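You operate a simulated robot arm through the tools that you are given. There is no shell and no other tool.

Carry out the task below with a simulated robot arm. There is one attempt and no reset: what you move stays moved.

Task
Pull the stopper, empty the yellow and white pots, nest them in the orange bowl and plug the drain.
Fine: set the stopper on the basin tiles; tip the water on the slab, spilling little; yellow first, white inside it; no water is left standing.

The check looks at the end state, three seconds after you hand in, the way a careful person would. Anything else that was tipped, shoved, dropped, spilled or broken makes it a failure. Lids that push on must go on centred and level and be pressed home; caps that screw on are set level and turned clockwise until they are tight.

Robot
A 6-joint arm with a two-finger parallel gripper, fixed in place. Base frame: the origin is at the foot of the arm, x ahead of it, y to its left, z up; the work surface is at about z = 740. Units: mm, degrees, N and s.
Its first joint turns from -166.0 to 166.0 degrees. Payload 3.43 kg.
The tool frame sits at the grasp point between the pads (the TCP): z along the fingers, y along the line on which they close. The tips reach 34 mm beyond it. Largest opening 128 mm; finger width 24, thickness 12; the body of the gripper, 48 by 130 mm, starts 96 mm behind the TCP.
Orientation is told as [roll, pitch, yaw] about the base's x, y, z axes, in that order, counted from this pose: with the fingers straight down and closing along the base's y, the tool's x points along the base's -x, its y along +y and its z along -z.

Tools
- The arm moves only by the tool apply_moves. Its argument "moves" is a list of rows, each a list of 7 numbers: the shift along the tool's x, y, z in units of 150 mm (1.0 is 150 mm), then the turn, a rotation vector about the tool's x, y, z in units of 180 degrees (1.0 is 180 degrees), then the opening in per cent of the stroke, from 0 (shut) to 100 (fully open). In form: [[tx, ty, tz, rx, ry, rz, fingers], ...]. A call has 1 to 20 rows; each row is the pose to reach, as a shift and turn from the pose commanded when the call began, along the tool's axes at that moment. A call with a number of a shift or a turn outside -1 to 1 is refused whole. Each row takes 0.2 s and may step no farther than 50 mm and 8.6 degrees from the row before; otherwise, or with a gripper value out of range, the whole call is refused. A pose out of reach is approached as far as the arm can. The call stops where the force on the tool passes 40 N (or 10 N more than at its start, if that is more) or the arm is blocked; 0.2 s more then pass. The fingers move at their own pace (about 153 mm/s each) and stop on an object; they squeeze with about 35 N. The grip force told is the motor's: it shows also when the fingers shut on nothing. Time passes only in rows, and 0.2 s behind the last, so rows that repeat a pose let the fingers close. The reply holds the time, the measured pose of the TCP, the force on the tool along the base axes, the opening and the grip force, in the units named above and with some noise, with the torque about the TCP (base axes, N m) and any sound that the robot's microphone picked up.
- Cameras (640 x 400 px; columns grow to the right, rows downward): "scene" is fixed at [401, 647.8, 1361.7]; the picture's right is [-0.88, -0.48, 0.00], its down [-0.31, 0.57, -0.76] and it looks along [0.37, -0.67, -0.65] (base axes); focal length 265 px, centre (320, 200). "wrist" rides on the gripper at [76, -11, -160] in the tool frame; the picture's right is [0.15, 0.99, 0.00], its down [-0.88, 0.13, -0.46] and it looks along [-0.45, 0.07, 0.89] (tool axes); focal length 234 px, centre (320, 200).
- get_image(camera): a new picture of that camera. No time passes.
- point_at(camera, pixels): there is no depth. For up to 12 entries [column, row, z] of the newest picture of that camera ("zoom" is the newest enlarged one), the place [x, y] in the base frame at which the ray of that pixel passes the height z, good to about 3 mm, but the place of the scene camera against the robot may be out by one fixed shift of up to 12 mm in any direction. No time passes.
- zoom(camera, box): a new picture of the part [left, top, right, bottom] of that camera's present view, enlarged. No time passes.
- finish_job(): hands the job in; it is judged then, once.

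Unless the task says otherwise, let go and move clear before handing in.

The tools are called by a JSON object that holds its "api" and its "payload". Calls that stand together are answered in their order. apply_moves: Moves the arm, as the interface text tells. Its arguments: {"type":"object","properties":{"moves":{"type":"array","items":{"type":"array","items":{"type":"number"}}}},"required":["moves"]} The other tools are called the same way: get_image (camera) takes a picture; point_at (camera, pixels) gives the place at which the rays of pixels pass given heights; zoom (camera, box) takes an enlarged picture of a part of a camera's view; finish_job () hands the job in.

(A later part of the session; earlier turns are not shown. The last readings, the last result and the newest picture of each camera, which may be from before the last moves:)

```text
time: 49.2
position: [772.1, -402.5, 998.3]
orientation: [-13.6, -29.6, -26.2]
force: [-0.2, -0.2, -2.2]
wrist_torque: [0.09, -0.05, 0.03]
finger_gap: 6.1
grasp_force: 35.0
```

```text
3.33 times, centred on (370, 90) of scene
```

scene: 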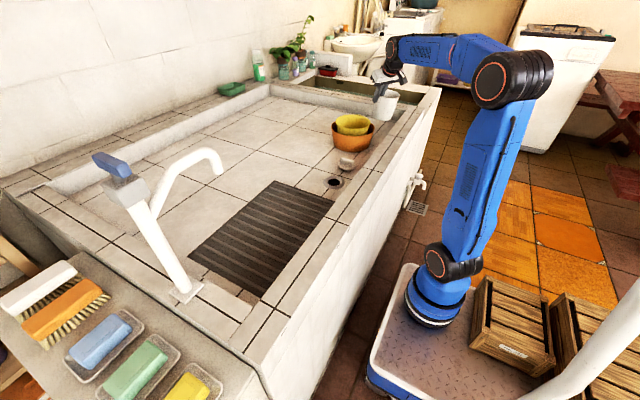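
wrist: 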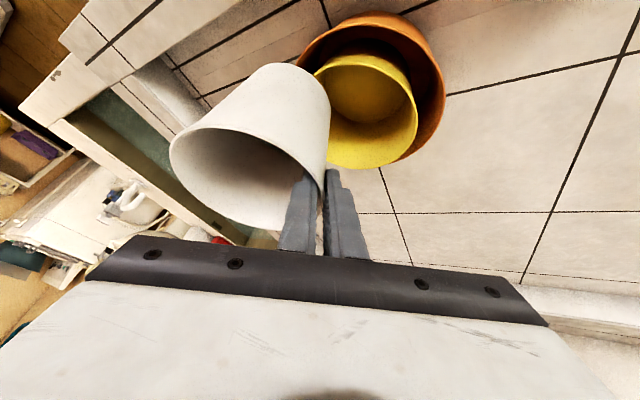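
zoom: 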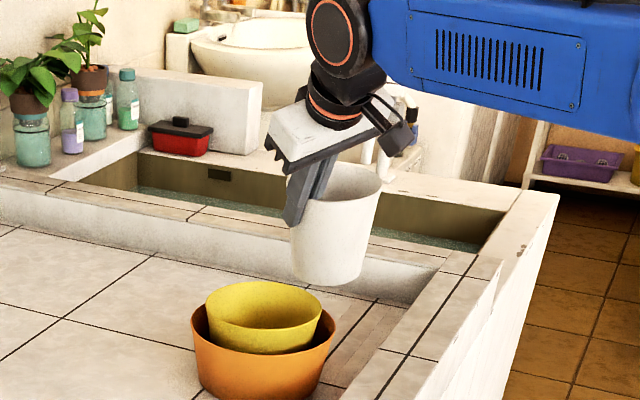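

The white pot is upright and well above the stack. I'll carry on with the next arc segments.

{"api": "apply_moves", "payload": {"moves": [[0.013, 0.233, -0.065, -0.0054, -0.0023, -0.0094, 0], [0.026, 0.466, -0.129, -0.0108, -0.0046, -0.0188, 0], [0.038, 0.699, -0.194, -0.0163, -0.0069, -0.0282, 0], [0.051, 0.932, -0.258, -0.0217, -0.0092, -0.0376, 0]]}}

{"api": "apply_moves", "payload": {"moves": [[0.017, 0.233, -0.067, -0.0054, -0.0023, -0.0094, 0], [0.035, 0.466, -0.135, -0.0108, -0.0046, -0.0188, 0], [0.052, 0.7, -0.202, -0.0163, -0.0069, -0.0282, 0], [0.069, 0.933, -0.269, -0.0217, -0.0092, -0.0376, 0]]}}

{"api": "get_image", "payload": {"camera": "wrist"}}

{"api": "get_image", "payload": {"camera": "scene"}}

```text
time: 50.2
position: [827.6, -272.0, 994.5]
orientation: [-13.8, -29.6, -18.3]
force: [-0.1, 0.6, -1.3]
wrist_torque: [0.09, -0.01, -0.01]
finger_gap: 6.0
grasp_force: 34.7
```

```text
time: 51.2
position: [865.4, -126.9, 998.2]
orientation: [-13.8, -29.6, -10.1]
force: [0.4, -0.1, -1.1]
wrist_torque: [-0.02, 0.03, 0.01]
finger_gap: 6.0
grasp_force: 35.0
```

```text
taken
```

wrist: 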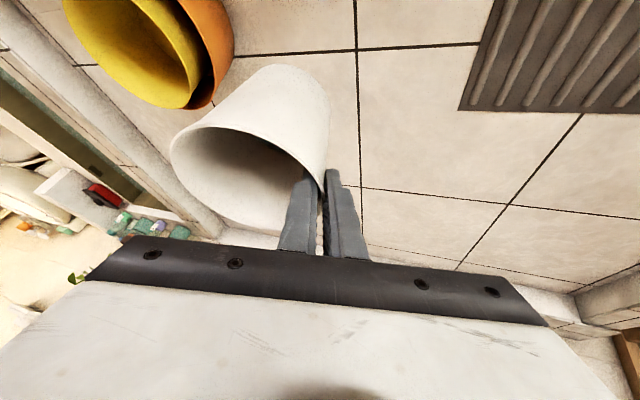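

```text
taken
```

scene: 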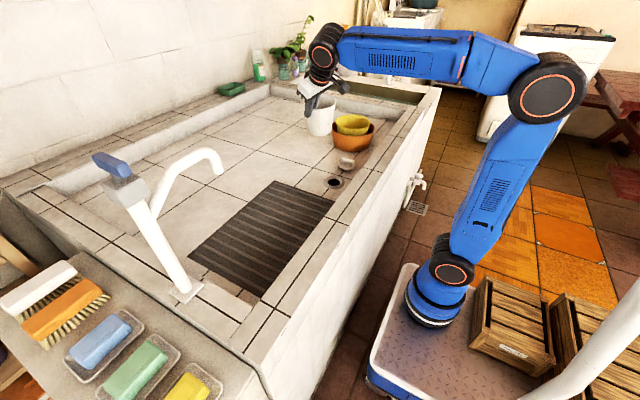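

White has passed the stack and is near (858,−190), still upright. I'll continue to the slab.

{"api": "apply_moves", "payload": {"moves": [[0.032, 0.234, -0.056, -0.0054, -0.0023, -0.0094, 0], [0.065, 0.467, -0.113, -0.0108, -0.0046, -0.0188, 0], [0.097, 0.7, -0.169, -0.0163, -0.0069, -0.0282, 0], [0.129, 0.935, -0.225, -0.0217, -0.0092, -0.0376, 0]]}}

{"api": "apply_moves", "payload": {"moves": [[0.056, 0.238, -0.051, -0.0061, -0.0026, -0.0106, 0], [0.113, 0.476, -0.103, -0.0122, -0.0052, -0.0212, 0], [0.169, 0.715, -0.155, -0.0184, -0.0078, -0.0318, 0], [0.225, 0.953, -0.206, -0.0245, -0.0104, -0.0424, 0]]}}

{"api": "get_image", "payload": {"camera": "wrist"}}

{"api": "zoom", "payload": {"camera": "scene", "box": [160, 60, 380, 280]}}

```text
time: 52.2
position: [871.3, 17.4, 987.6]
orientation: [-14.0, -29.6, -2.2]
force: [-0.8, 0.8, -1.5]
wrist_torque: [0.15, 0.01, 0.01]
finger_gap: 5.6
grasp_force: 35.2
```

```text
time: 53.2
position: [849.0, 162.7, 968.4]
orientation: [-14.0, -29.6, 6.9]
force: [0.0, 0.8, -2.0]
wrist_torque: [0.12, 0.0, 0.03]
finger_gap: 5.7
grasp_force: 34.9
```

```text
taken
```

wrist: 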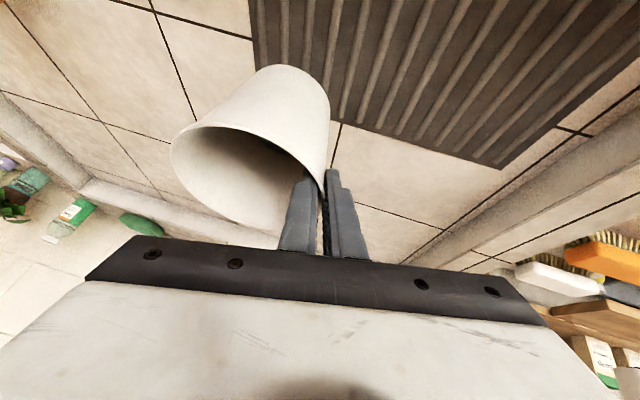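

```text
1.82 times, centred on (270, 170) of scene
```

zoom: 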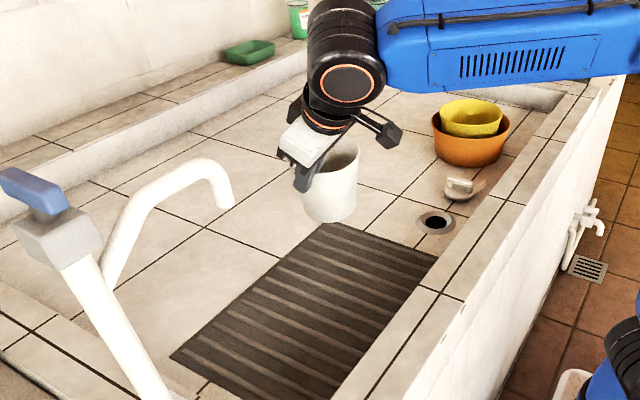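

White is over the slab edge. I'll move it to TCP (835,190,925), well short of the spout, and then begin tilting about the x axis.

{"api": "apply_moves", "payload": {"moves": [[0.08, 0.095, 0.065, 0, 0, 0, 0], [0.202, 0.235, 0.163, 0, 0, 0, 0]]}}

{"api": "apply_moves", "payload": {"moves": [[0, 0, 0, -0.0337, 0, 0.0194, 0], [0, 0, 0, -0.0674, 0, 0.0389, 0], [0, 0, 0, -0.101, 0, 0.0583, 0], [0, 0, 0, -0.1347, 0, 0.0778, 0], [0, 0, 0, -0.1684, 0, 0.0972, 0], [0, 0, 0, -0.2021, 0, 0.1167, 0]]}}

{"api": "get_image", "payload": {"camera": "wrist"}}

{"api": "zoom", "payload": {"camera": "scene", "box": [160, 60, 380, 280]}}

```text
time: 53.8
position: [835.2, 190.8, 925.1]
orientation: [-13.9, -29.6, 7.0]
force: [-0.5, 0.3, -2.3]
wrist_torque: [0.11, 0.02, -0.03]
finger_gap: 5.9
grasp_force: 35.2
```

```text
time: 55.2
position: [835.9, 190.5, 924.1]
orientation: [33.8, -25.8, -16.3]
force: [0.0, -0.3, -0.8]
wrist_torque: [0.02, 0.04, 0.0]
finger_gap: 5.5
grasp_force: 35.2
```

```text
taken
```

wrist: 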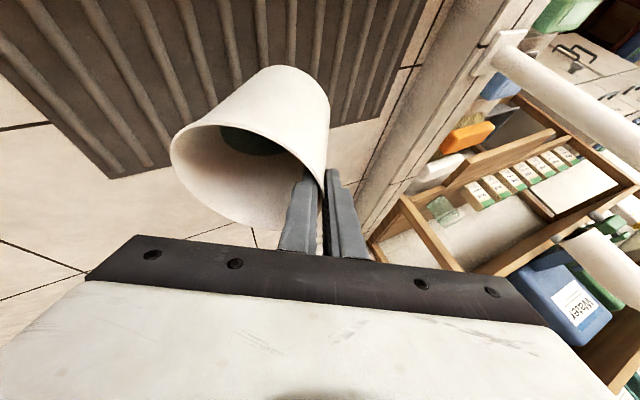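

```text
1.82 times, centred on (270, 170) of scene
```

zoom: 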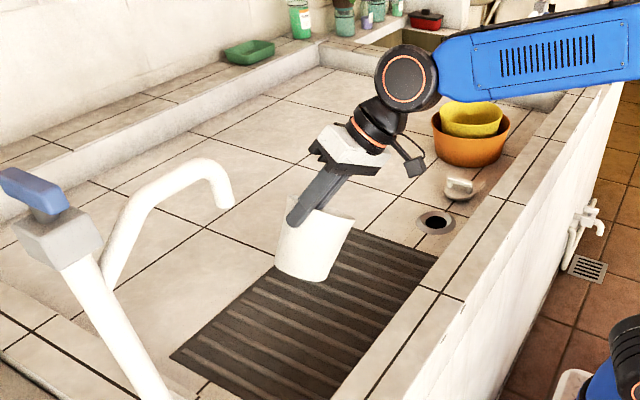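

The tilt is going well, with water visible inside at wrist (255,140) and none out yet. I'll continue slowly at 3° per row.

{"api": "apply_moves", "payload": {"moves": [[0, 0, 0, -0.0144, 0, 0.0083, 0], [0, 0, 0, -0.0289, 0, 0.0167, 0], [0, 0, 0, -0.0433, 0, 0.025, 0], [0, 0, 0, -0.0577, 0, 0.0333, 0], [0, 0, 0, -0.0722, 0, 0.0417, 0], [0, 0, 0, -0.0866, 0, 0.05, 0]]}}

{"api": "get_image", "payload": {"camera": "wrist"}}

{"api": "zoom", "payload": {"camera": "scene", "box": [160, 60, 380, 280]}}

```text
time: 56.6
position: [836.6, 190.3, 922.9]
orientation: [52.0, -19.8, -23.4]
force: [0.0, 0.3, -1.6]
wrist_torque: [-0.04, 0.02, 0.0]
finger_gap: 5.6
grasp_force: 35.3
```

```text
taken
```

wrist: 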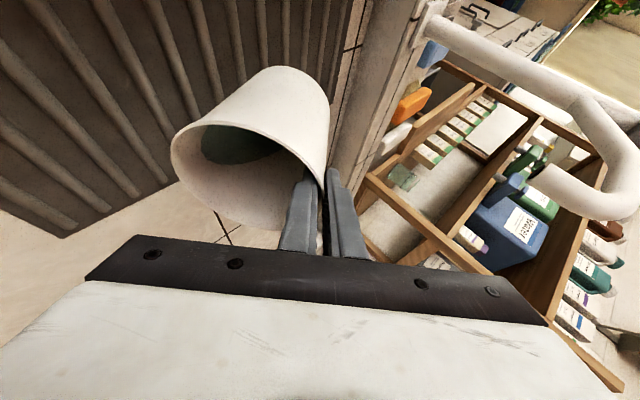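

```text
1.82 times, centred on (270, 170) of scene
```

zoom: 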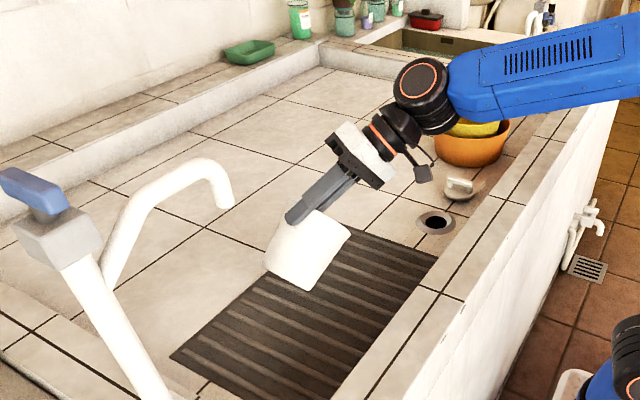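

Water is approaching the lip and the pot hasn't slipped in the grip. I'll continue at 3° per row.

{"api": "apply_moves", "payload": {"moves": [[0, 0, 0, -0.0144, 0, 0.0083, 0], [0, 0, 0, -0.0289, 0, 0.0167, 0], [0, 0, 0, -0.0433, 0, 0.025, 0], [0, 0, 0, -0.0577, 0, 0.0333, 0], [0, 0, 0, -0.0722, 0, 0.0417, 0]]}}

{"api": "get_image", "payload": {"camera": "wrist"}}

{"api": "zoom", "payload": {"camera": "scene", "box": [180, 120, 380, 280]}}

```text
time: 57.8
position: [836.1, 191.6, 923.0]
orientation: [66.3, -13.4, -27.4]
force: [0.3, 0.1, -1.2]
wrist_torque: [-0.06, 0.03, -0.03]
finger_gap: 5.5
grasp_force: 34.7
```

```text
taken
```

wrist: 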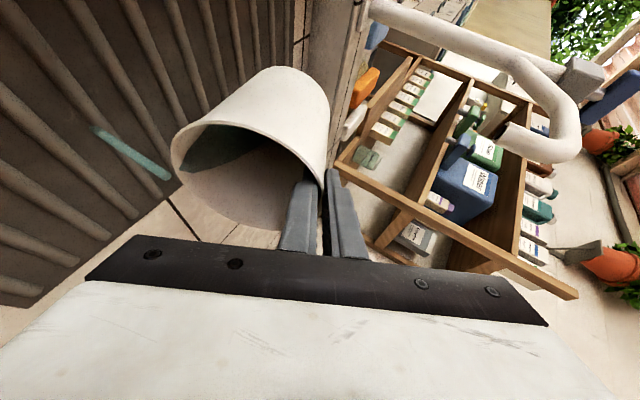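

```text
2.50 times, centred on (280, 200) of scene
```

zoom: 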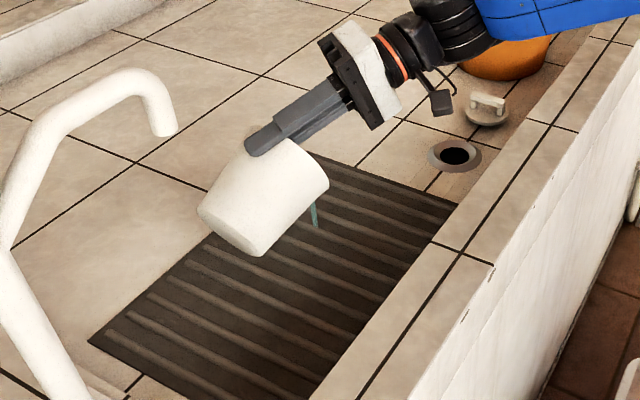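

A water stream is falling onto the slab (scene zoom (315,215)). I'll keep tilting gently at 2° per row.

{"api": "apply_moves", "payload": {"moves": [[0, 0, 0, -0.0096, 0, 0.0056, 0], [0, 0, 0, -0.0192, 0, 0.0111, 0], [0, 0, 0, -0.0289, 0, 0.0167, 0], [0, 0, 0, -0.0385, 0, 0.0222, 0], [0, 0, 0, -0.0481, 0, 0.0278, 0], [0, 0, 0, -0.0577, 0, 0.0333, 0], [0, 0, 0, -0.0674, 0, 0.0389, 0], [0, 0, 0, -0.077, 0, 0.0444, 0], [0, 0, 0, -0.0866, 0, 0.05, 0], [0, 0, 0, -0.0962, 0, 0.0556, 0]]}}

{"api": "get_image", "payload": {"camera": "wrist"}}

{"api": "zoom", "payload": {"camera": "scene", "box": [180, 120, 380, 280]}}

```text
time: 60.0
position: [837.1, 191.5, 923.2]
orientation: [84.0, -3.7, -29.9]
force: [-0.4, 0.6, -0.7]
wrist_torque: [-0.03, 0.01, -0.02]
finger_gap: 5.7
grasp_force: 34.9
```

```text
taken
```

wrist: 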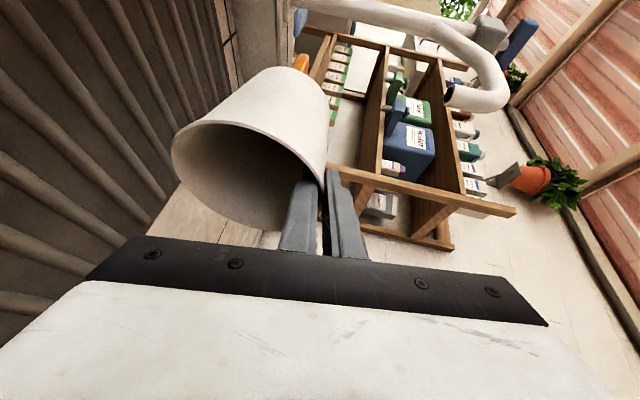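

```text
2.50 times, centred on (280, 200) of scene
```

zoom: 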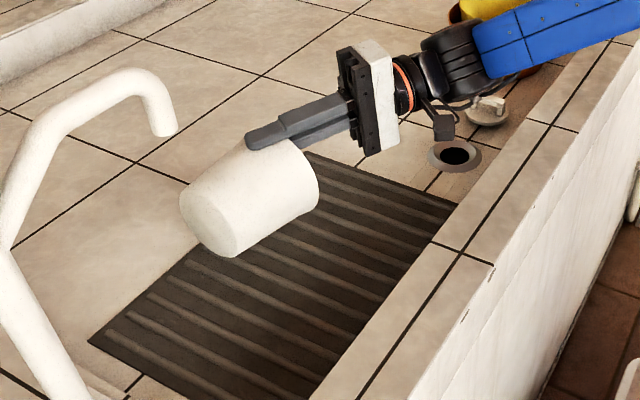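

The pot looks nearly empty at 92° of tilt. I'll go 14° further and hold so it drains completely.

{"api": "apply_moves", "payload": {"moves": [[0, 0, 0, -0.0168, 0, 0.0097, 0], [0, 0, 0, -0.0337, 0, 0.0194, 0], [0, 0, 0, -0.0505, 0, 0.0292, 0], [0, 0, 0, -0.0674, 0, 0.0389, 0], [0, 0, 0, -0.0674, 0, 0.0389, 0], [0, 0, 0, -0.0674, 0, 0.0389, 0], [0, 0, 0, -0.0674, 0, 0.0389, 0], [0, 0, 0, -0.0674, 0, 0.0389, 0], [0, 0, 0, -0.0674, 0, 0.0389, 0]]}}

{"api": "zoom", "payload": {"camera": "wrist", "box": [150, 50, 350, 250]}}

{"api": "zoom", "payload": {"camera": "scene", "box": [180, 120, 400, 280]}}

```text
time: 62.0
position: [836.4, 189.5, 923.2]
orientation: [96.2, 3.2, -29.8]
force: [0.5, -0.1, -0.6]
wrist_torque: [-0.02, 0.01, 0.02]
finger_gap: 5.4
grasp_force: 35.2
```

```text
2.00 times, centred on (250, 150) of wrist
```

zoom: 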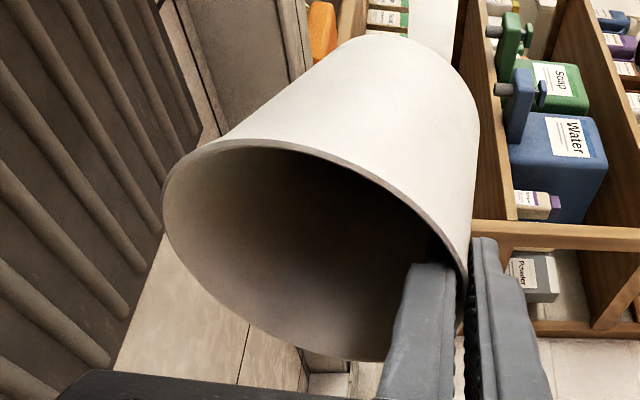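

```text
2.50 times, centred on (290, 200) of scene
```

zoom: 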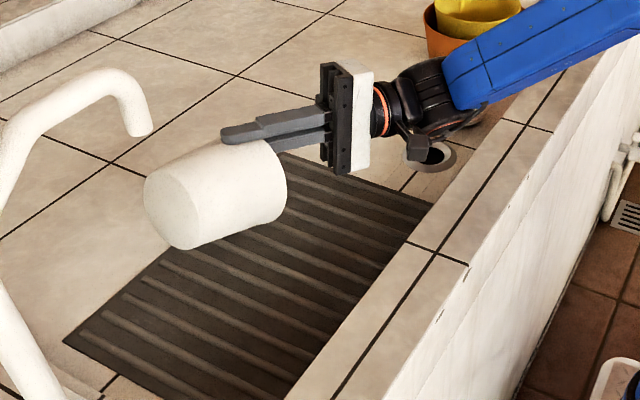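

White is empty. I'll turn it back upright by the full 109°.

{"api": "apply_moves", "payload": {"moves": [[0, 0, 0, 0.0375, 0, -0.0216, 0], [0, 0, 0, 0.0749, 0, -0.0433, 0], [0, 0, 0, 0.1124, 0, -0.0649, 0], [0, 0, 0, 0.1498, 0, -0.0865, 0], [0, 0, 0, 0.1873, 0, -0.1081, 0], [0, 0, 0, 0.2247, 0, -0.1298, 0], [0, 0, 0, 0.2622, 0, -0.1514, 0], [0, 0, 0, 0.2997, 0, -0.173, 0], [0, 0, 0, 0.3371, 0, -0.1947, 0], [0, 0, 0, 0.3746, 0, -0.2163, 0], [0, 0, 0, 0.412, 0, -0.2379, 0], [0, 0, 0, 0.4495, 0, -0.2595, 0], [0, 0, 0, 0.4869, 0, -0.2812, 0], [0, 0, 0, 0.5244, 0, -0.3028, 0]]}}

{"api": "get_image", "payload": {"camera": "scene"}}

{"api": "get_image", "payload": {"camera": "wrist"}}

{"api": "zoom", "payload": {"camera": "scene", "box": [230, 100, 330, 200]}}

```text
time: 65.0
position: [836.2, 190.1, 924.4]
orientation: [-14.1, -29.6, 7.0]
force: [0.4, -0.7, 0.0]
wrist_torque: [0.05, -0.03, -0.01]
finger_gap: 5.0
grasp_force: 35.3
```

```text
taken
```

scene: 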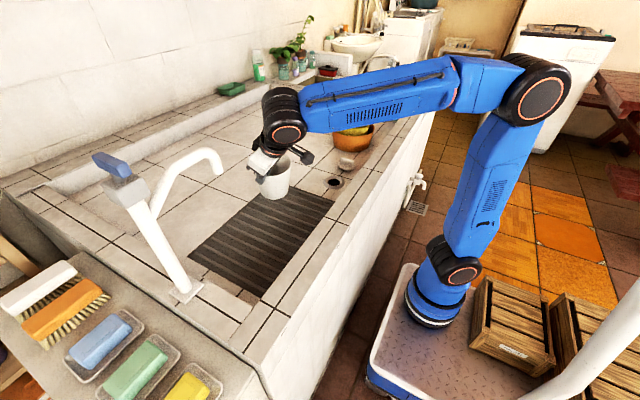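

```text
taken
```

wrist: 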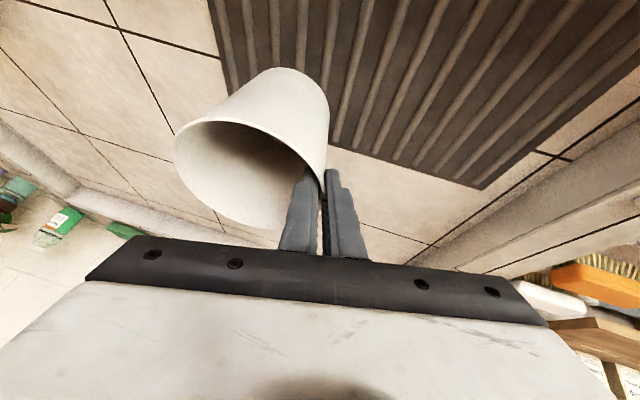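

```text
4.00 times, centred on (280, 150) of scene
```

zoom: 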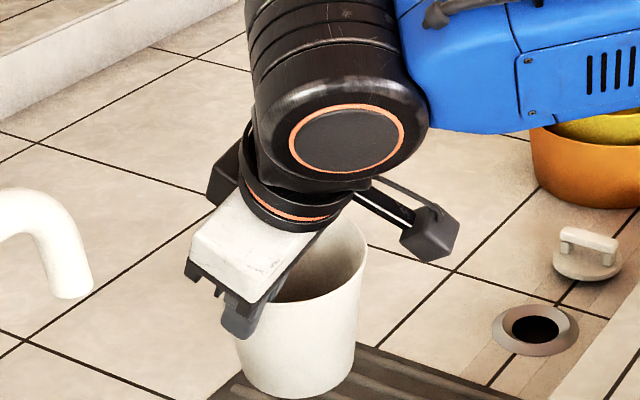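

White is back upright but, comparing views, leans about 4° toward the robot after a small slip. I'll correct that while lifting, then retrace the arc toward the stack.

{"api": "apply_moves", "payload": {"moves": [[-0.125, -0.124, -0.138, -0.0012, 0.0109, -0.002, 0], [-0.251, -0.248, -0.275, -0.0023, 0.0217, -0.004, 0]]}}

{"api": "apply_moves", "payload": {"moves": [[-0.018, -0.243, 0.047, 0.0054, 0.0026, 0.011, 0], [-0.036, -0.487, 0.095, 0.0107, 0.0052, 0.022, 0], [-0.053, -0.73, 0.142, 0.0161, 0.0078, 0.033, 0], [-0.071, -0.973, 0.189, 0.0214, 0.0104, 0.044, 0]]}}

{"api": "apply_moves", "payload": {"moves": [[-0.002, -0.238, 0.048, 0.0048, 0.0023, 0.0098, 0], [-0.004, -0.475, 0.096, 0.0095, 0.0046, 0.0195, 0], [-0.006, -0.713, 0.143, 0.0143, 0.0069, 0.0293, 0], [-0.008, -0.95, 0.191, 0.019, 0.0092, 0.039, 0]]}}

{"api": "get_image", "payload": {"camera": "scene"}}

{"api": "zoom", "payload": {"camera": "scene", "box": [270, 60, 390, 180]}}

```text
time: 65.6
position: [845.7, 163.9, 985.4]
orientation: [-13.4, -25.6, 6.6]
force: [-0.2, -0.3, -0.3]
wrist_torque: [0.02, -0.01, 0.02]
finger_gap: 4.9
grasp_force: 35.1
```

```text
time: 66.6
position: [871.9, 18.2, 991.4]
orientation: [-13.2, -25.6, -2.3]
force: [1.2, -0.9, 0.4]
wrist_torque: [0.01, 0.01, -0.02]
finger_gap: 4.9
grasp_force: 35.0
```

```text
time: 67.6
position: [867.8, -126.1, 1001.6]
orientation: [-13.3, -25.6, -10.4]
force: [0.0, 0.7, 0.1]
wrist_torque: [0.02, -0.01, 0.04]
finger_gap: 4.9
grasp_force: 34.9
```

```text
taken
```

scene: 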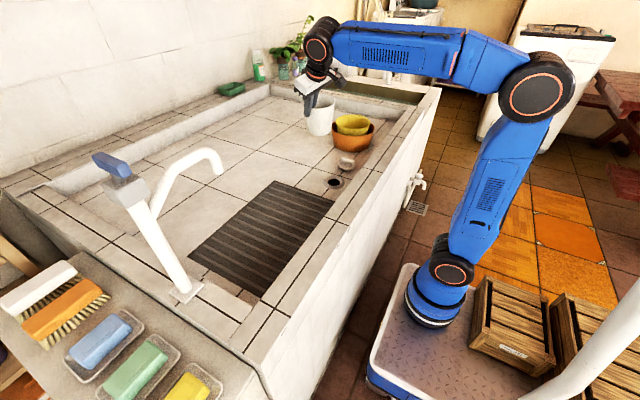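

```text
3.33 times, centred on (330, 120) of scene
```

zoom: 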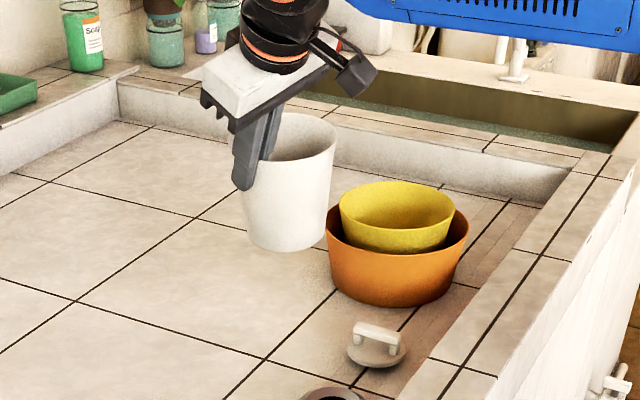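

White looks upright now, with symmetric sides at scene zoom (290,190). I'll continue along the arc to above the stack.

{"api": "apply_moves", "payload": {"moves": [[0.009, -0.238, 0.052, 0.0048, 0.0023, 0.0098, 0], [0.018, -0.475, 0.104, 0.0095, 0.0046, 0.0195, 0], [0.026, -0.713, 0.155, 0.0143, 0.0069, 0.0293, 0], [0.035, -0.95, 0.207, 0.019, 0.0092, 0.039, 0]]}}

{"api": "apply_moves", "payload": {"moves": [[-0.076, -0.213, 0.087, 0, 0, 0, 0], [-0.152, -0.426, 0.175, 0, 0, 0, 0], [-0.228, -0.639, 0.262, 0, 0, 0, 0]]}}

{"api": "get_image", "payload": {"camera": "wrist"}}

{"api": "zoom", "payload": {"camera": "scene", "box": [300, 50, 400, 160]}}

```text
time: 68.6
position: [830.5, -268.9, 1001.0]
orientation: [-13.2, -25.6, -18.3]
force: [-0.9, 0.8, 0.2]
wrist_torque: [0.04, -0.01, -0.01]
finger_gap: 4.5
grasp_force: 34.6
```

```text
time: 69.4
position: [839.1, -376.9, 999.8]
orientation: [-13.2, -25.6, -18.3]
force: [-0.4, 0.2, 0.0]
wrist_torque: [0.03, -0.02, 0.01]
finger_gap: 4.6
grasp_force: 34.8
```

```text
taken
```

wrist: 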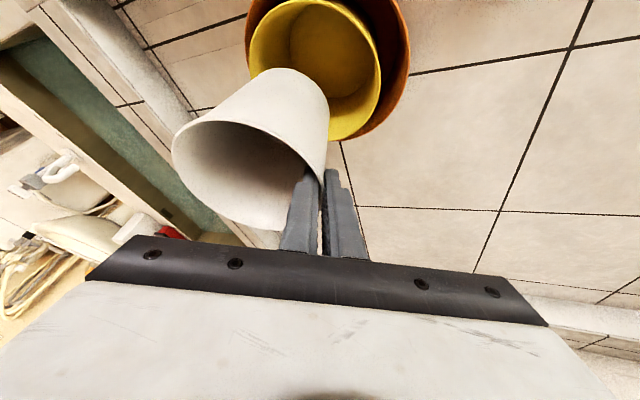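

```text
3.64 times, centred on (350, 105) of scene
```

zoom: 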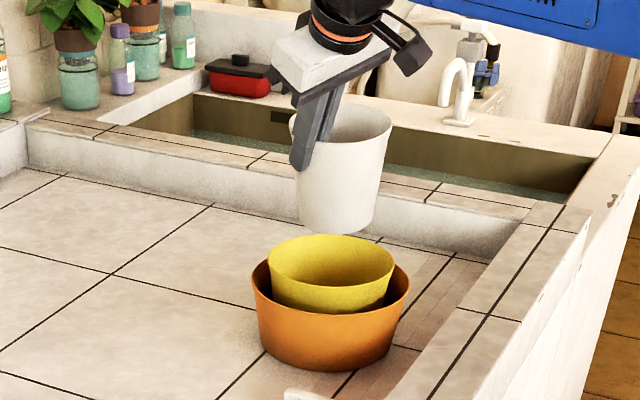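

White hovers over the stack. I'll zoom in and compare the positions of white's base and yellow's rim in the scene frame.

{"api": "zoom", "payload": {"camera": "scene", "box": [320, 70, 380, 150]}}

{"api": "zoom", "payload": {"camera": "wrist", "box": [150, 0, 430, 240]}}

```text
5.00 times, centred on (350, 110) of scene
```

zoom: 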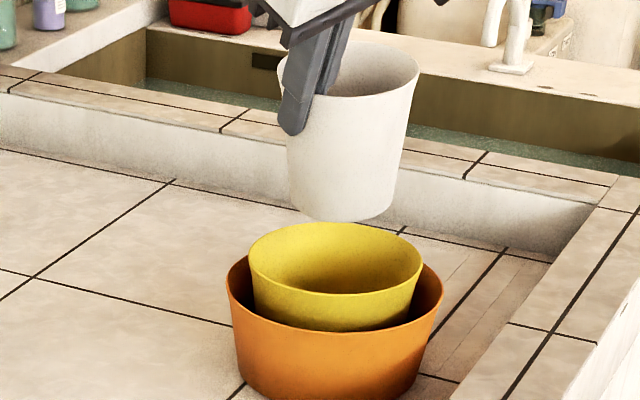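

```text
1.67 times, centred on (290, 120) of wrist
```

zoom: 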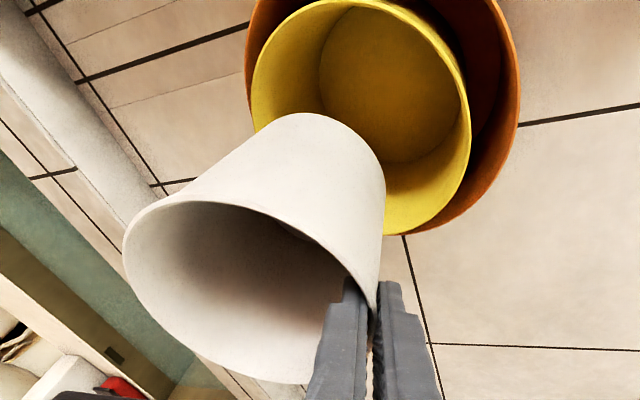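

Both geometry and image put white's centre near (821,−435), so I need to shift about −10 mm in x to leave room for the outer finger. I'll do that and lower 40 mm.

{"api": "apply_moves", "payload": {"moves": [[0.058, -0.035, -0.02, 0, 0, 0, 0], [0.115, -0.007, 0.097, 0, 0, 0, 0], [0.172, 0.02, 0.214, 0, 0, 0, 0]]}}

{"api": "zoom", "payload": {"camera": "scene", "box": [320, 80, 380, 150]}}

{"api": "zoom", "payload": {"camera": "wrist", "box": [150, 0, 430, 240]}}

```text
time: 70.2
position: [828.0, -378.5, 959.7]
orientation: [-13.2, -25.6, -18.4]
force: [-0.6, -0.1, 0.1]
wrist_torque: [0.05, 0.02, 0.0]
finger_gap: 4.6
grasp_force: 34.9
```

```text
5.71 times, centred on (350, 115) of scene
```

zoom: 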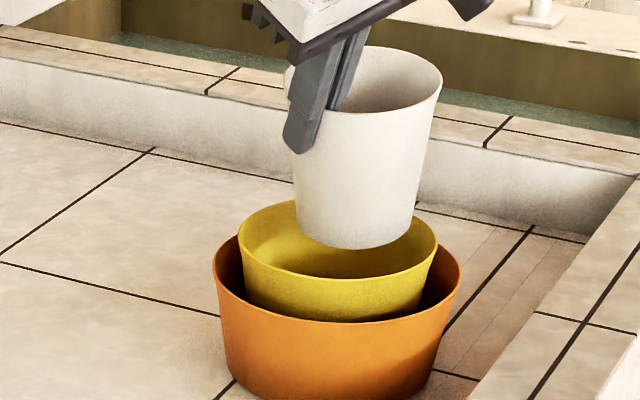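

```text
1.67 times, centred on (290, 120) of wrist
```

zoom: 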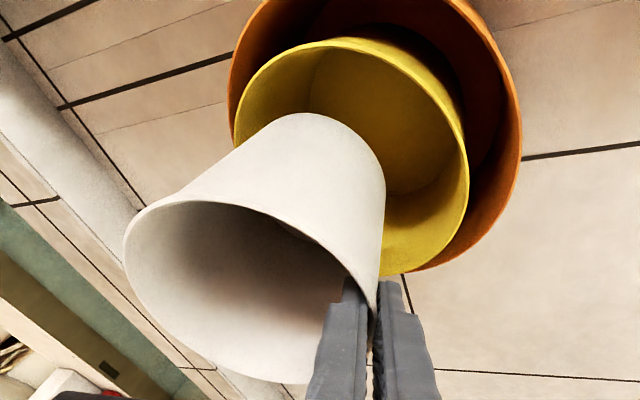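

I'll check the relative positions numerically from both cameras before going lower.

{"api": "point_at", "payload": {"camera": "scene", "pixels": [[353.1, 123, 844], [335.5, 124.6, 844], [370.7, 123.8, 844], [353.1, 128.1, 844], [356.1, 118.9, 852], [346.5, 119.4, 852], [366.3, 118.5, 852], [355.5, 123.5, 852]]}}

{"api": "point_at", "payload": {"camera": "wrist", "pixels": [[284, 99, 852], [231, 84, 844], [300, 24, 844], [379.5, 96, 844], [334, 163, 844], [358, 40, 844]]}}

```text
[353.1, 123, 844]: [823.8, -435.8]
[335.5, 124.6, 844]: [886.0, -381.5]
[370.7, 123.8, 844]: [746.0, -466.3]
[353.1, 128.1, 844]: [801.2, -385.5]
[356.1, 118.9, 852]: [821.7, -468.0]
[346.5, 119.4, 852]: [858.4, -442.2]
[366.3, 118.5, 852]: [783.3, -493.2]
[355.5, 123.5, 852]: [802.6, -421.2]
```

```text
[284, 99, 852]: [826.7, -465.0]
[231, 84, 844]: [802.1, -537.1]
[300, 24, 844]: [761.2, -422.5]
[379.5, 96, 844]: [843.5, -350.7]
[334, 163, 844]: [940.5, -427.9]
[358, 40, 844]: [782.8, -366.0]
```

The scene offset estimate depends on ellipse-centre choice, and my wrist point_at used a stale picture. I'll take a fresh wrist picture and re-measure.

{"api": "get_image", "payload": {"camera": "wrist"}}

{"api": "point_at", "payload": {"camera": "wrist", "pixels": [[237.5, 84, 844], [300, 24, 844], [379.5, 96, 844], [334, 163, 844], [358, 40, 844], [284, 99, 852], [283, 67, 852], [327, 105, 852]]}}

```text
taken
```

wrist: 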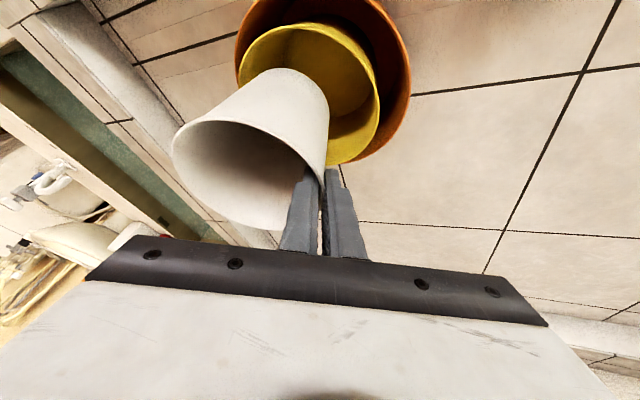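

```text
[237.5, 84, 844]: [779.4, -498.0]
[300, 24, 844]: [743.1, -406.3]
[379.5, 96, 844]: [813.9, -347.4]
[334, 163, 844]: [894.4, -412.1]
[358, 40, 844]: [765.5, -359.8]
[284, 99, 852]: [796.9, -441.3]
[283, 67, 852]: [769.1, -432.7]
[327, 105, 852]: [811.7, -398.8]
```

Yellow's centre (815,−426) is confirmed, and white's base sits about 5 mm toward −t/−u of its rim (a 3° lean). I'll correct the lean and nudge 2–3 mm, then check again.

{"api": "apply_moves", "payload": {"moves": [[-0.007, 0.017, 0, -0.0102, -0.0087, 0.007, 0], [-0.007, 0.017, 0, -0.0102, -0.0087, 0.007, 0]]}}

{"api": "get_image", "payload": {"camera": "wrist"}}

{"api": "zoom", "payload": {"camera": "wrist", "box": [150, 0, 430, 240]}}

{"api": "zoom", "payload": {"camera": "scene", "box": [325, 80, 385, 150]}}

```text
time: 70.8
position: [829.1, -377.6, 960.0]
orientation: [-10.9, -27.4, -19.4]
force: [0.1, -0.5, -0.3]
wrist_torque: [0.03, -0.02, 0.01]
finger_gap: 4.6
grasp_force: 34.9
```

```text
taken
```

wrist: 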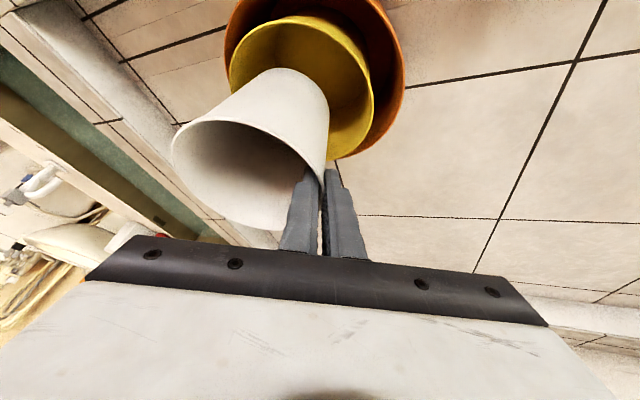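

```text
1.67 times, centred on (290, 120) of wrist
```

zoom: 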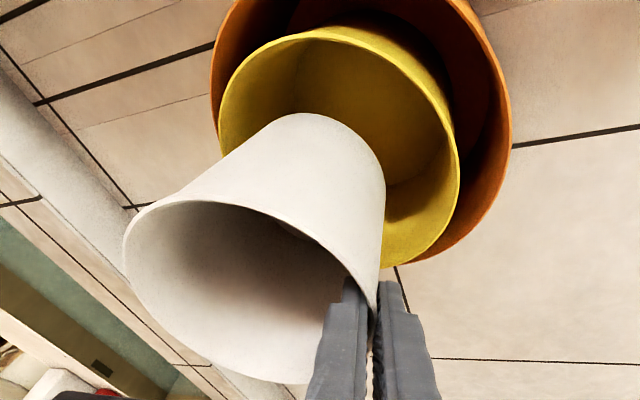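

```text
5.71 times, centred on (355, 115) of scene
```

zoom: 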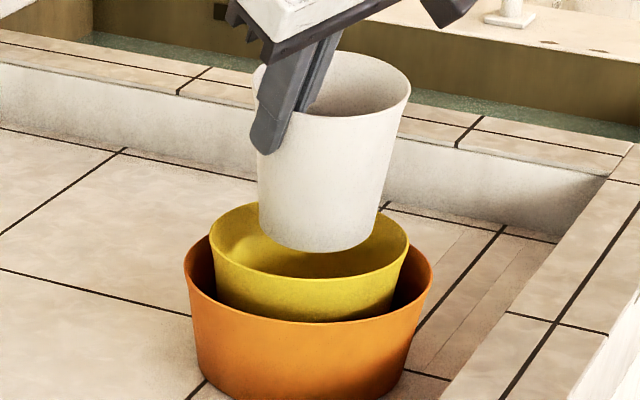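

The base is now offset about 9 mm from yellow's centre, away from the grip side, as I wanted for finger room. I'll lower 85 mm straight down.

{"api": "apply_moves", "payload": {"moves": [[0.065, 0.024, 0.124, 0, 0, 0, 0], [0.13, 0.048, 0.247, 0, 0, 0, 0], [0.196, 0.071, 0.371, 0, 0, 0, 0], [0.261, 0.095, 0.494, 0, 0, 0, 0]]}}

{"api": "zoom", "payload": {"camera": "scene", "box": [325, 80, 385, 150]}}

{"api": "get_image", "payload": {"camera": "wrist"}}

```text
time: 71.8
position: [827.7, -376.0, 874.6]
orientation: [-10.9, -27.3, -19.5]
force: [0.0, -0.7, -0.6]
wrist_torque: [0.02, 0.04, 0.0]
finger_gap: 4.3
grasp_force: 34.3
```

```text
5.71 times, centred on (355, 115) of scene
```

zoom: 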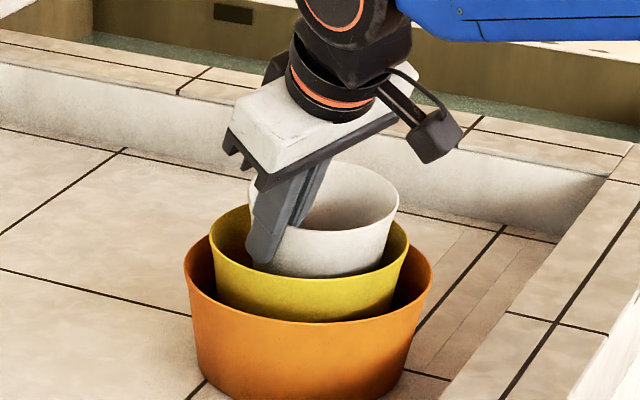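

```text
taken
```

wrist: 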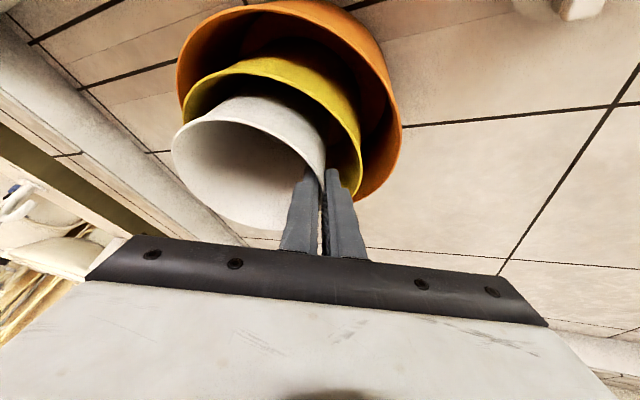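

White is inside yellow with no contact so far. I'll creep down in 3 mm steps.

{"api": "apply_moves", "payload": {"moves": [[0.0092, 0.0034, 0.0174, 0, 0, 0, 0], [0.0184, 0.0067, 0.0349, 0, 0, 0, 0], [0.0276, 0.0101, 0.0523, 0, 0, 0, 0], [0.0368, 0.0134, 0.0698, 0, 0, 0, 0]]}}

```text
time: 72.8
position: [827.1, -376.5, 864.7]
orientation: [-11.0, -27.5, -19.4]
force: [0.3, 2.1, 9.7]
wrist_torque: [-0.07, 0.32, -0.05]
finger_gap: 4.2
grasp_force: 35.1
```

Contact shows (9.7 N up) at z≈864. I'll check how white sits before releasing.

{"api": "zoom", "payload": {"camera": "scene", "box": [325, 80, 385, 150]}}

{"api": "zoom", "payload": {"camera": "wrist", "box": [150, 0, 430, 240]}}

```text
5.71 times, centred on (355, 115) of scene
```

zoom: 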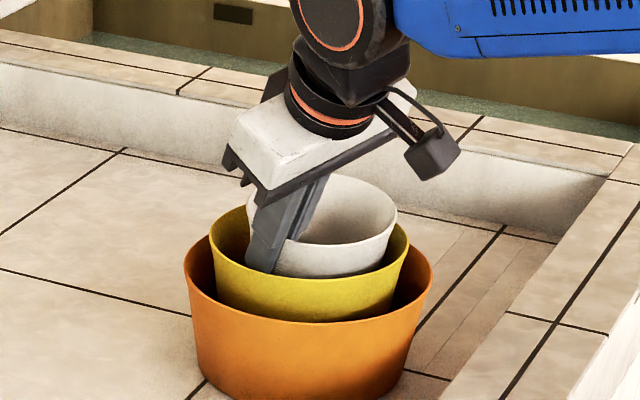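

```text
1.67 times, centred on (290, 120) of wrist
```

zoom: 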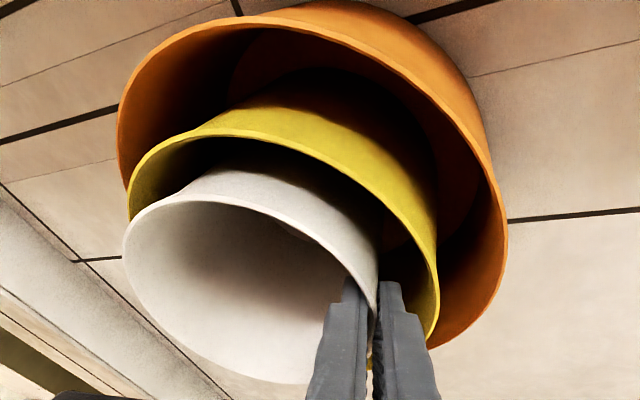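

White rests with its robot-side base edge touching first, and the outer finger has clearance to yellow's wall (zoom (425,295)). I'll ease up 1 mm and open just a little.

{"api": "apply_moves", "payload": {"moves": [[-0.0031, -0.0011, -0.0058, 0, 0, 0, 0], [-0.0031, -0.0011, -0.0058, 0, 0, 0, 6], [-0.0031, -0.0011, -0.0058, 0, 0, 0, 10], [-0.0031, -0.0011, -0.0058, 0, 0, 0, 12], [-0.0031, -0.0011, -0.0058, 0, 0, 0, 12]]}}

{"api": "zoom", "payload": {"camera": "scene", "box": [325, 80, 385, 150]}}

{"api": "zoom", "payload": {"camera": "wrist", "box": [150, 0, 430, 240]}}

```text
time: 74.0
position: [828.6, -378.0, 864.1]
orientation: [-10.9, -27.4, -19.3]
force: [-0.4, 0.7, 1.1]
wrist_torque: [-0.02, -0.04, 0.02]
finger_gap: 15.2
grasp_force: 0.0
```

```text
5.71 times, centred on (355, 115) of scene
```

zoom: 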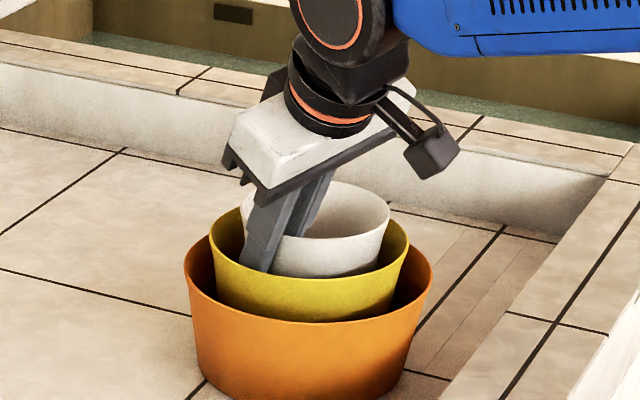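

```text
1.67 times, centred on (290, 120) of wrist
```

zoom: 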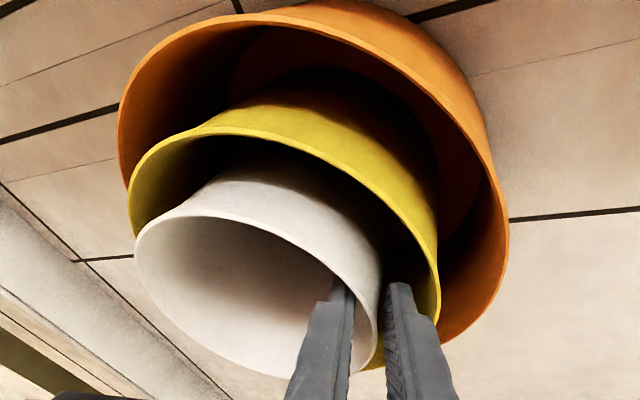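

White settled level inside yellow. I'll withdraw along the tool axis.

{"api": "apply_moves", "payload": {"moves": [[0, 0, -0.1, 0, 0, 0, 12], [0, 0, -0.25, 0, 0, 0, 12], [0, 0, -0.45, 0, 0, 0, 12], [0, 0, -0.7, 0, 0, 0, 20], [0, 0, -0.95, 0, 0, 0, 30]]}}

{"api": "get_image", "payload": {"camera": "scene"}}

{"api": "zoom", "payload": {"camera": "scene", "box": [310, 80, 400, 160]}}

{"api": "get_image", "payload": {"camera": "wrist"}}

```text
time: 75.2
position: [776.1, -330.4, 987.3]
orientation: [-10.9, -27.4, -19.3]
force: [0.6, 0.1, 0.6]
wrist_torque: [0.01, 0.04, 0.02]
finger_gap: 38.4
grasp_force: 0.0
```

```text
taken
```

scene: 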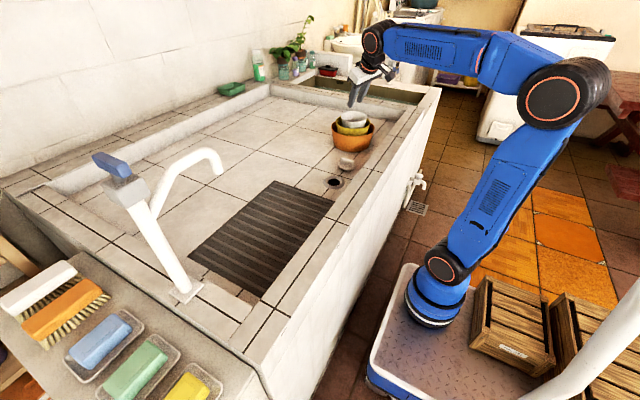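

```text
5.00 times, centred on (355, 120) of scene
```

zoom: 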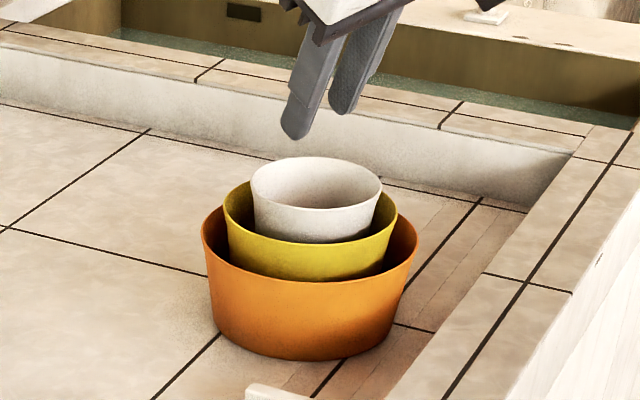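

```text
taken
```

wrist: 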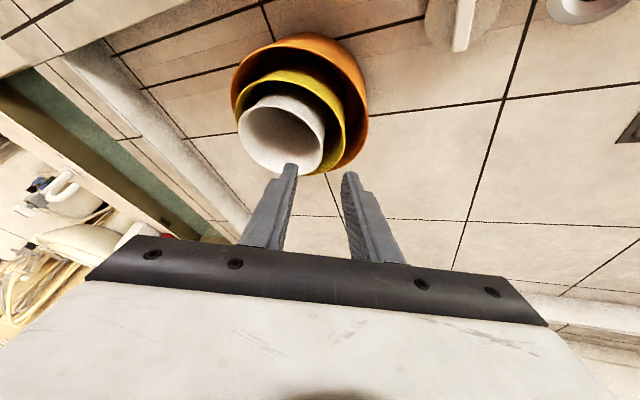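

All three are nested level. Next I'll return the tool to straight down and move to view the stopper, and check the basin for standing water.

{"api": "apply_moves", "payload": {"moves": [[0.164, 0.106, -0.02, -0.0169, 0.0281, -0.0239, 35], [0.328, 0.212, -0.039, -0.0338, 0.0562, -0.0477, 45], [0.491, 0.317, -0.059, -0.0507, 0.0843, -0.0716, 45], [0.655, 0.423, -0.078, -0.0676, 0.1124, -0.0954, 45], [0.819, 0.529, -0.098, -0.0845, 0.1405, -0.1193, 45]]}}

{"api": "get_image", "payload": {"camera": "wrist"}}

{"api": "zoom", "payload": {"camera": "scene", "box": [170, 130, 390, 310]}}

```text
time: 76.4
position: [701.9, -216.7, 928.9]
orientation: [0.0, 0.1, -0.1]
force: [0.3, 0.7, -0.1]
wrist_torque: [-0.01, -0.03, 0.01]
finger_gap: 57.5
grasp_force: 0.1
```

```text
taken
```

wrist: 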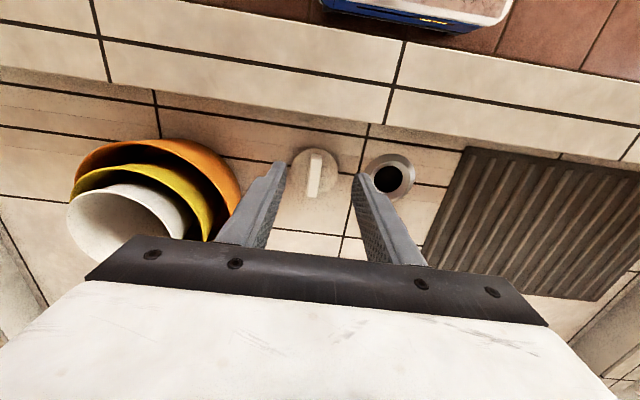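

```text
2.22 times, centred on (280, 220) of scene
```

zoom: 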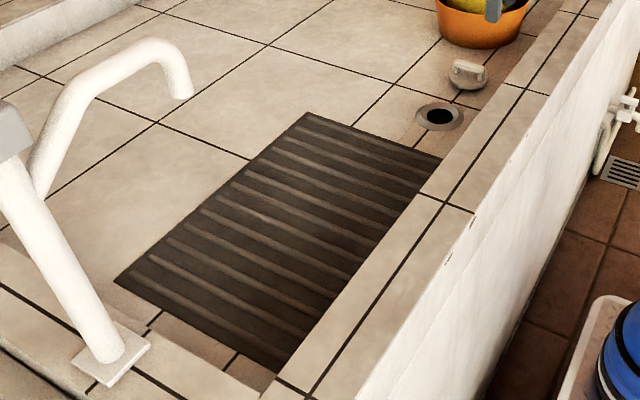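

The stopper stands at (316,175) and no puddles show on the tiles, though the slab is still dark. I'll zoom on slab and drain for remaining water, and measure the stopper's handle and the seat.

{"api": "zoom", "payload": {"camera": "wrist", "box": [420, 130, 640, 310]}}

{"api": "zoom", "payload": {"camera": "wrist", "box": [270, 130, 430, 220]}}

```text
2.22 times, centred on (530, 220) of wrist
```

zoom: 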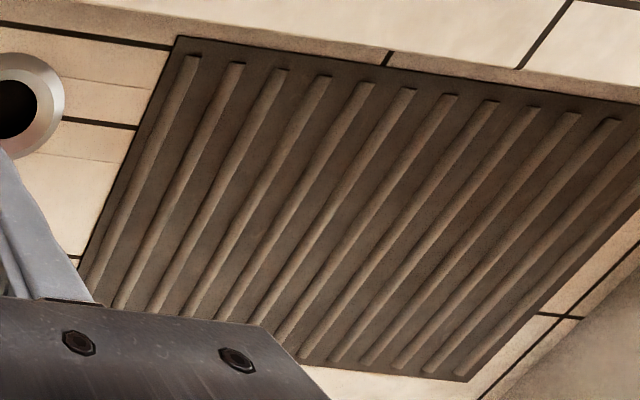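

```text
4.00 times, centred on (350, 175) of wrist
```

zoom: 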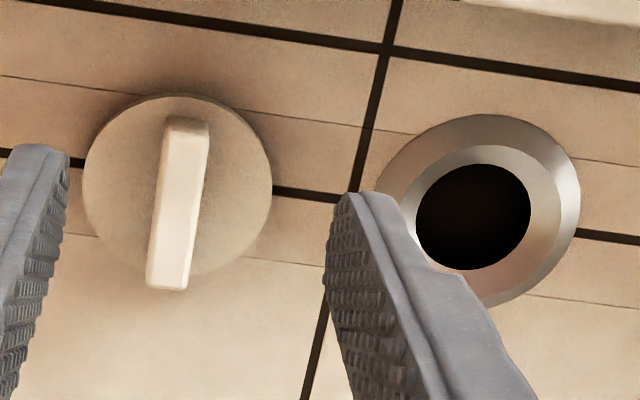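

{"api": "point_at", "payload": {"camera": "wrist", "pixels": [[316.75, 155, 785], [312, 196.25, 785], [388.25, 179.25, 738], [389.75, 177.5, 748], [316.75, 155, 780], [312, 196.25, 780], [314.6, 172, 755]]}}

{"api": "zoom", "payload": {"camera": "scene", "box": [320, 145, 370, 195]}}

```text
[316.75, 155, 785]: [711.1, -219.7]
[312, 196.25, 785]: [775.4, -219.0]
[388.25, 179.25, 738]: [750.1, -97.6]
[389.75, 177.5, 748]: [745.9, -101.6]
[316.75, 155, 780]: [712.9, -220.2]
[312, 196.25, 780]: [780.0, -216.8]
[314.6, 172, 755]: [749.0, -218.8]
```

```text
8.00 times, centred on (345, 170) of scene
```

zoom: 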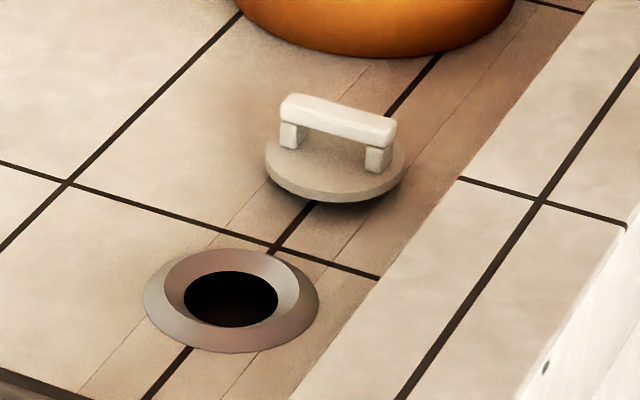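

The handle is still along x, centred near (744.5,−219.3), matching where I left it. I'll descend over it, with the fingers at 57 mm, to z≈798 and close.

{"api": "apply_moves", "payload": {"moves": [[-0.143, -0.009, 0.23, 0, 0, 0, 45], [-0.287, -0.017, 0.46, 0, 0, 0, 45], [-0.287, -0.017, 0.67, 0, 0, 0, 45], [-0.287, -0.017, 0.8, 0, 0, 0, 45], [-0.287, -0.017, 0.873, 0, 0, 0, 45]]}}

{"api": "get_image", "payload": {"camera": "wrist"}}

```text
time: 77.6
position: [743.0, -218.5, 798.7]
orientation: [0.0, 0.0, -0.2]
force: [-0.1, 0.3, 0.6]
wrist_torque: [0.01, 0.02, 0.01]
finger_gap: 57.7
grasp_force: 0.1
```

```text
taken
```

wrist: 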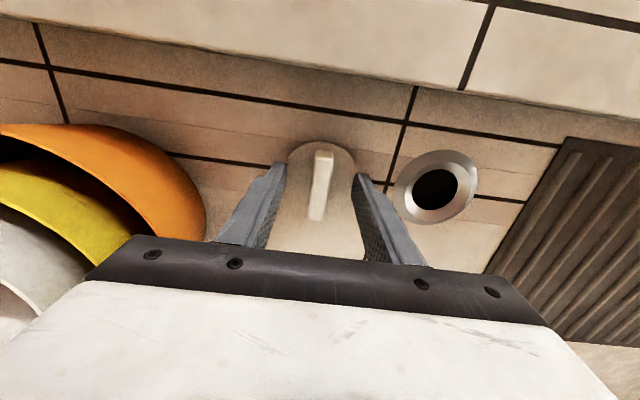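

The handle is centred between the fingers at (320,185). I'll close on it.

{"api": "apply_moves", "payload": {"moves": [[0, 0, 0, 0, 0, 0, 25], [0, 0, 0, 0, 0, 0, 15], [0, 0, 0, 0, 0, 0, 8], [0, 0, 0, 0, 0, 0, 0], [0, 0, 0, 0, 0, 0, 0]]}}

{"api": "zoom", "payload": {"camera": "scene", "box": [310, 130, 380, 195]}}

{"api": "get_image", "payload": {"camera": "wrist"}}

```text
time: 78.8
position: [743.1, -219.1, 799.3]
orientation: [0.0, 0.0, -0.2]
force: [0.6, 0.4, 0.0]
wrist_torque: [-0.03, 0.01, -0.04]
finger_gap: 14.9
grasp_force: 34.7
```

```text
6.15 times, centred on (345, 162) of scene
```

zoom: 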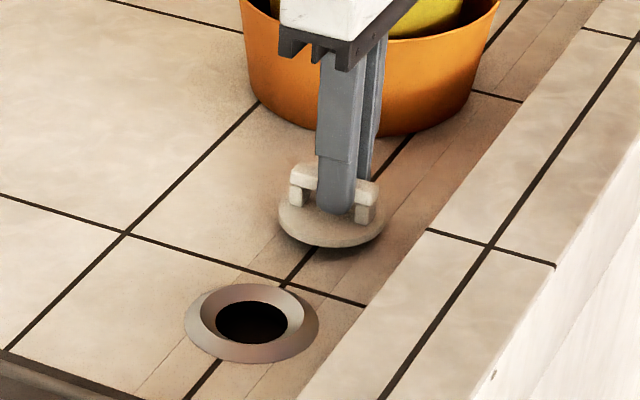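

```text
taken
```

wrist: 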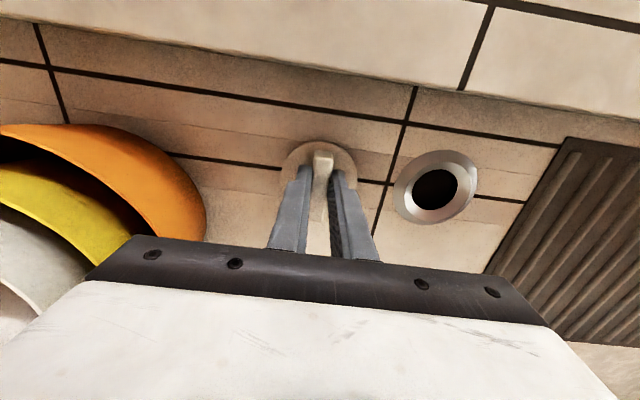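

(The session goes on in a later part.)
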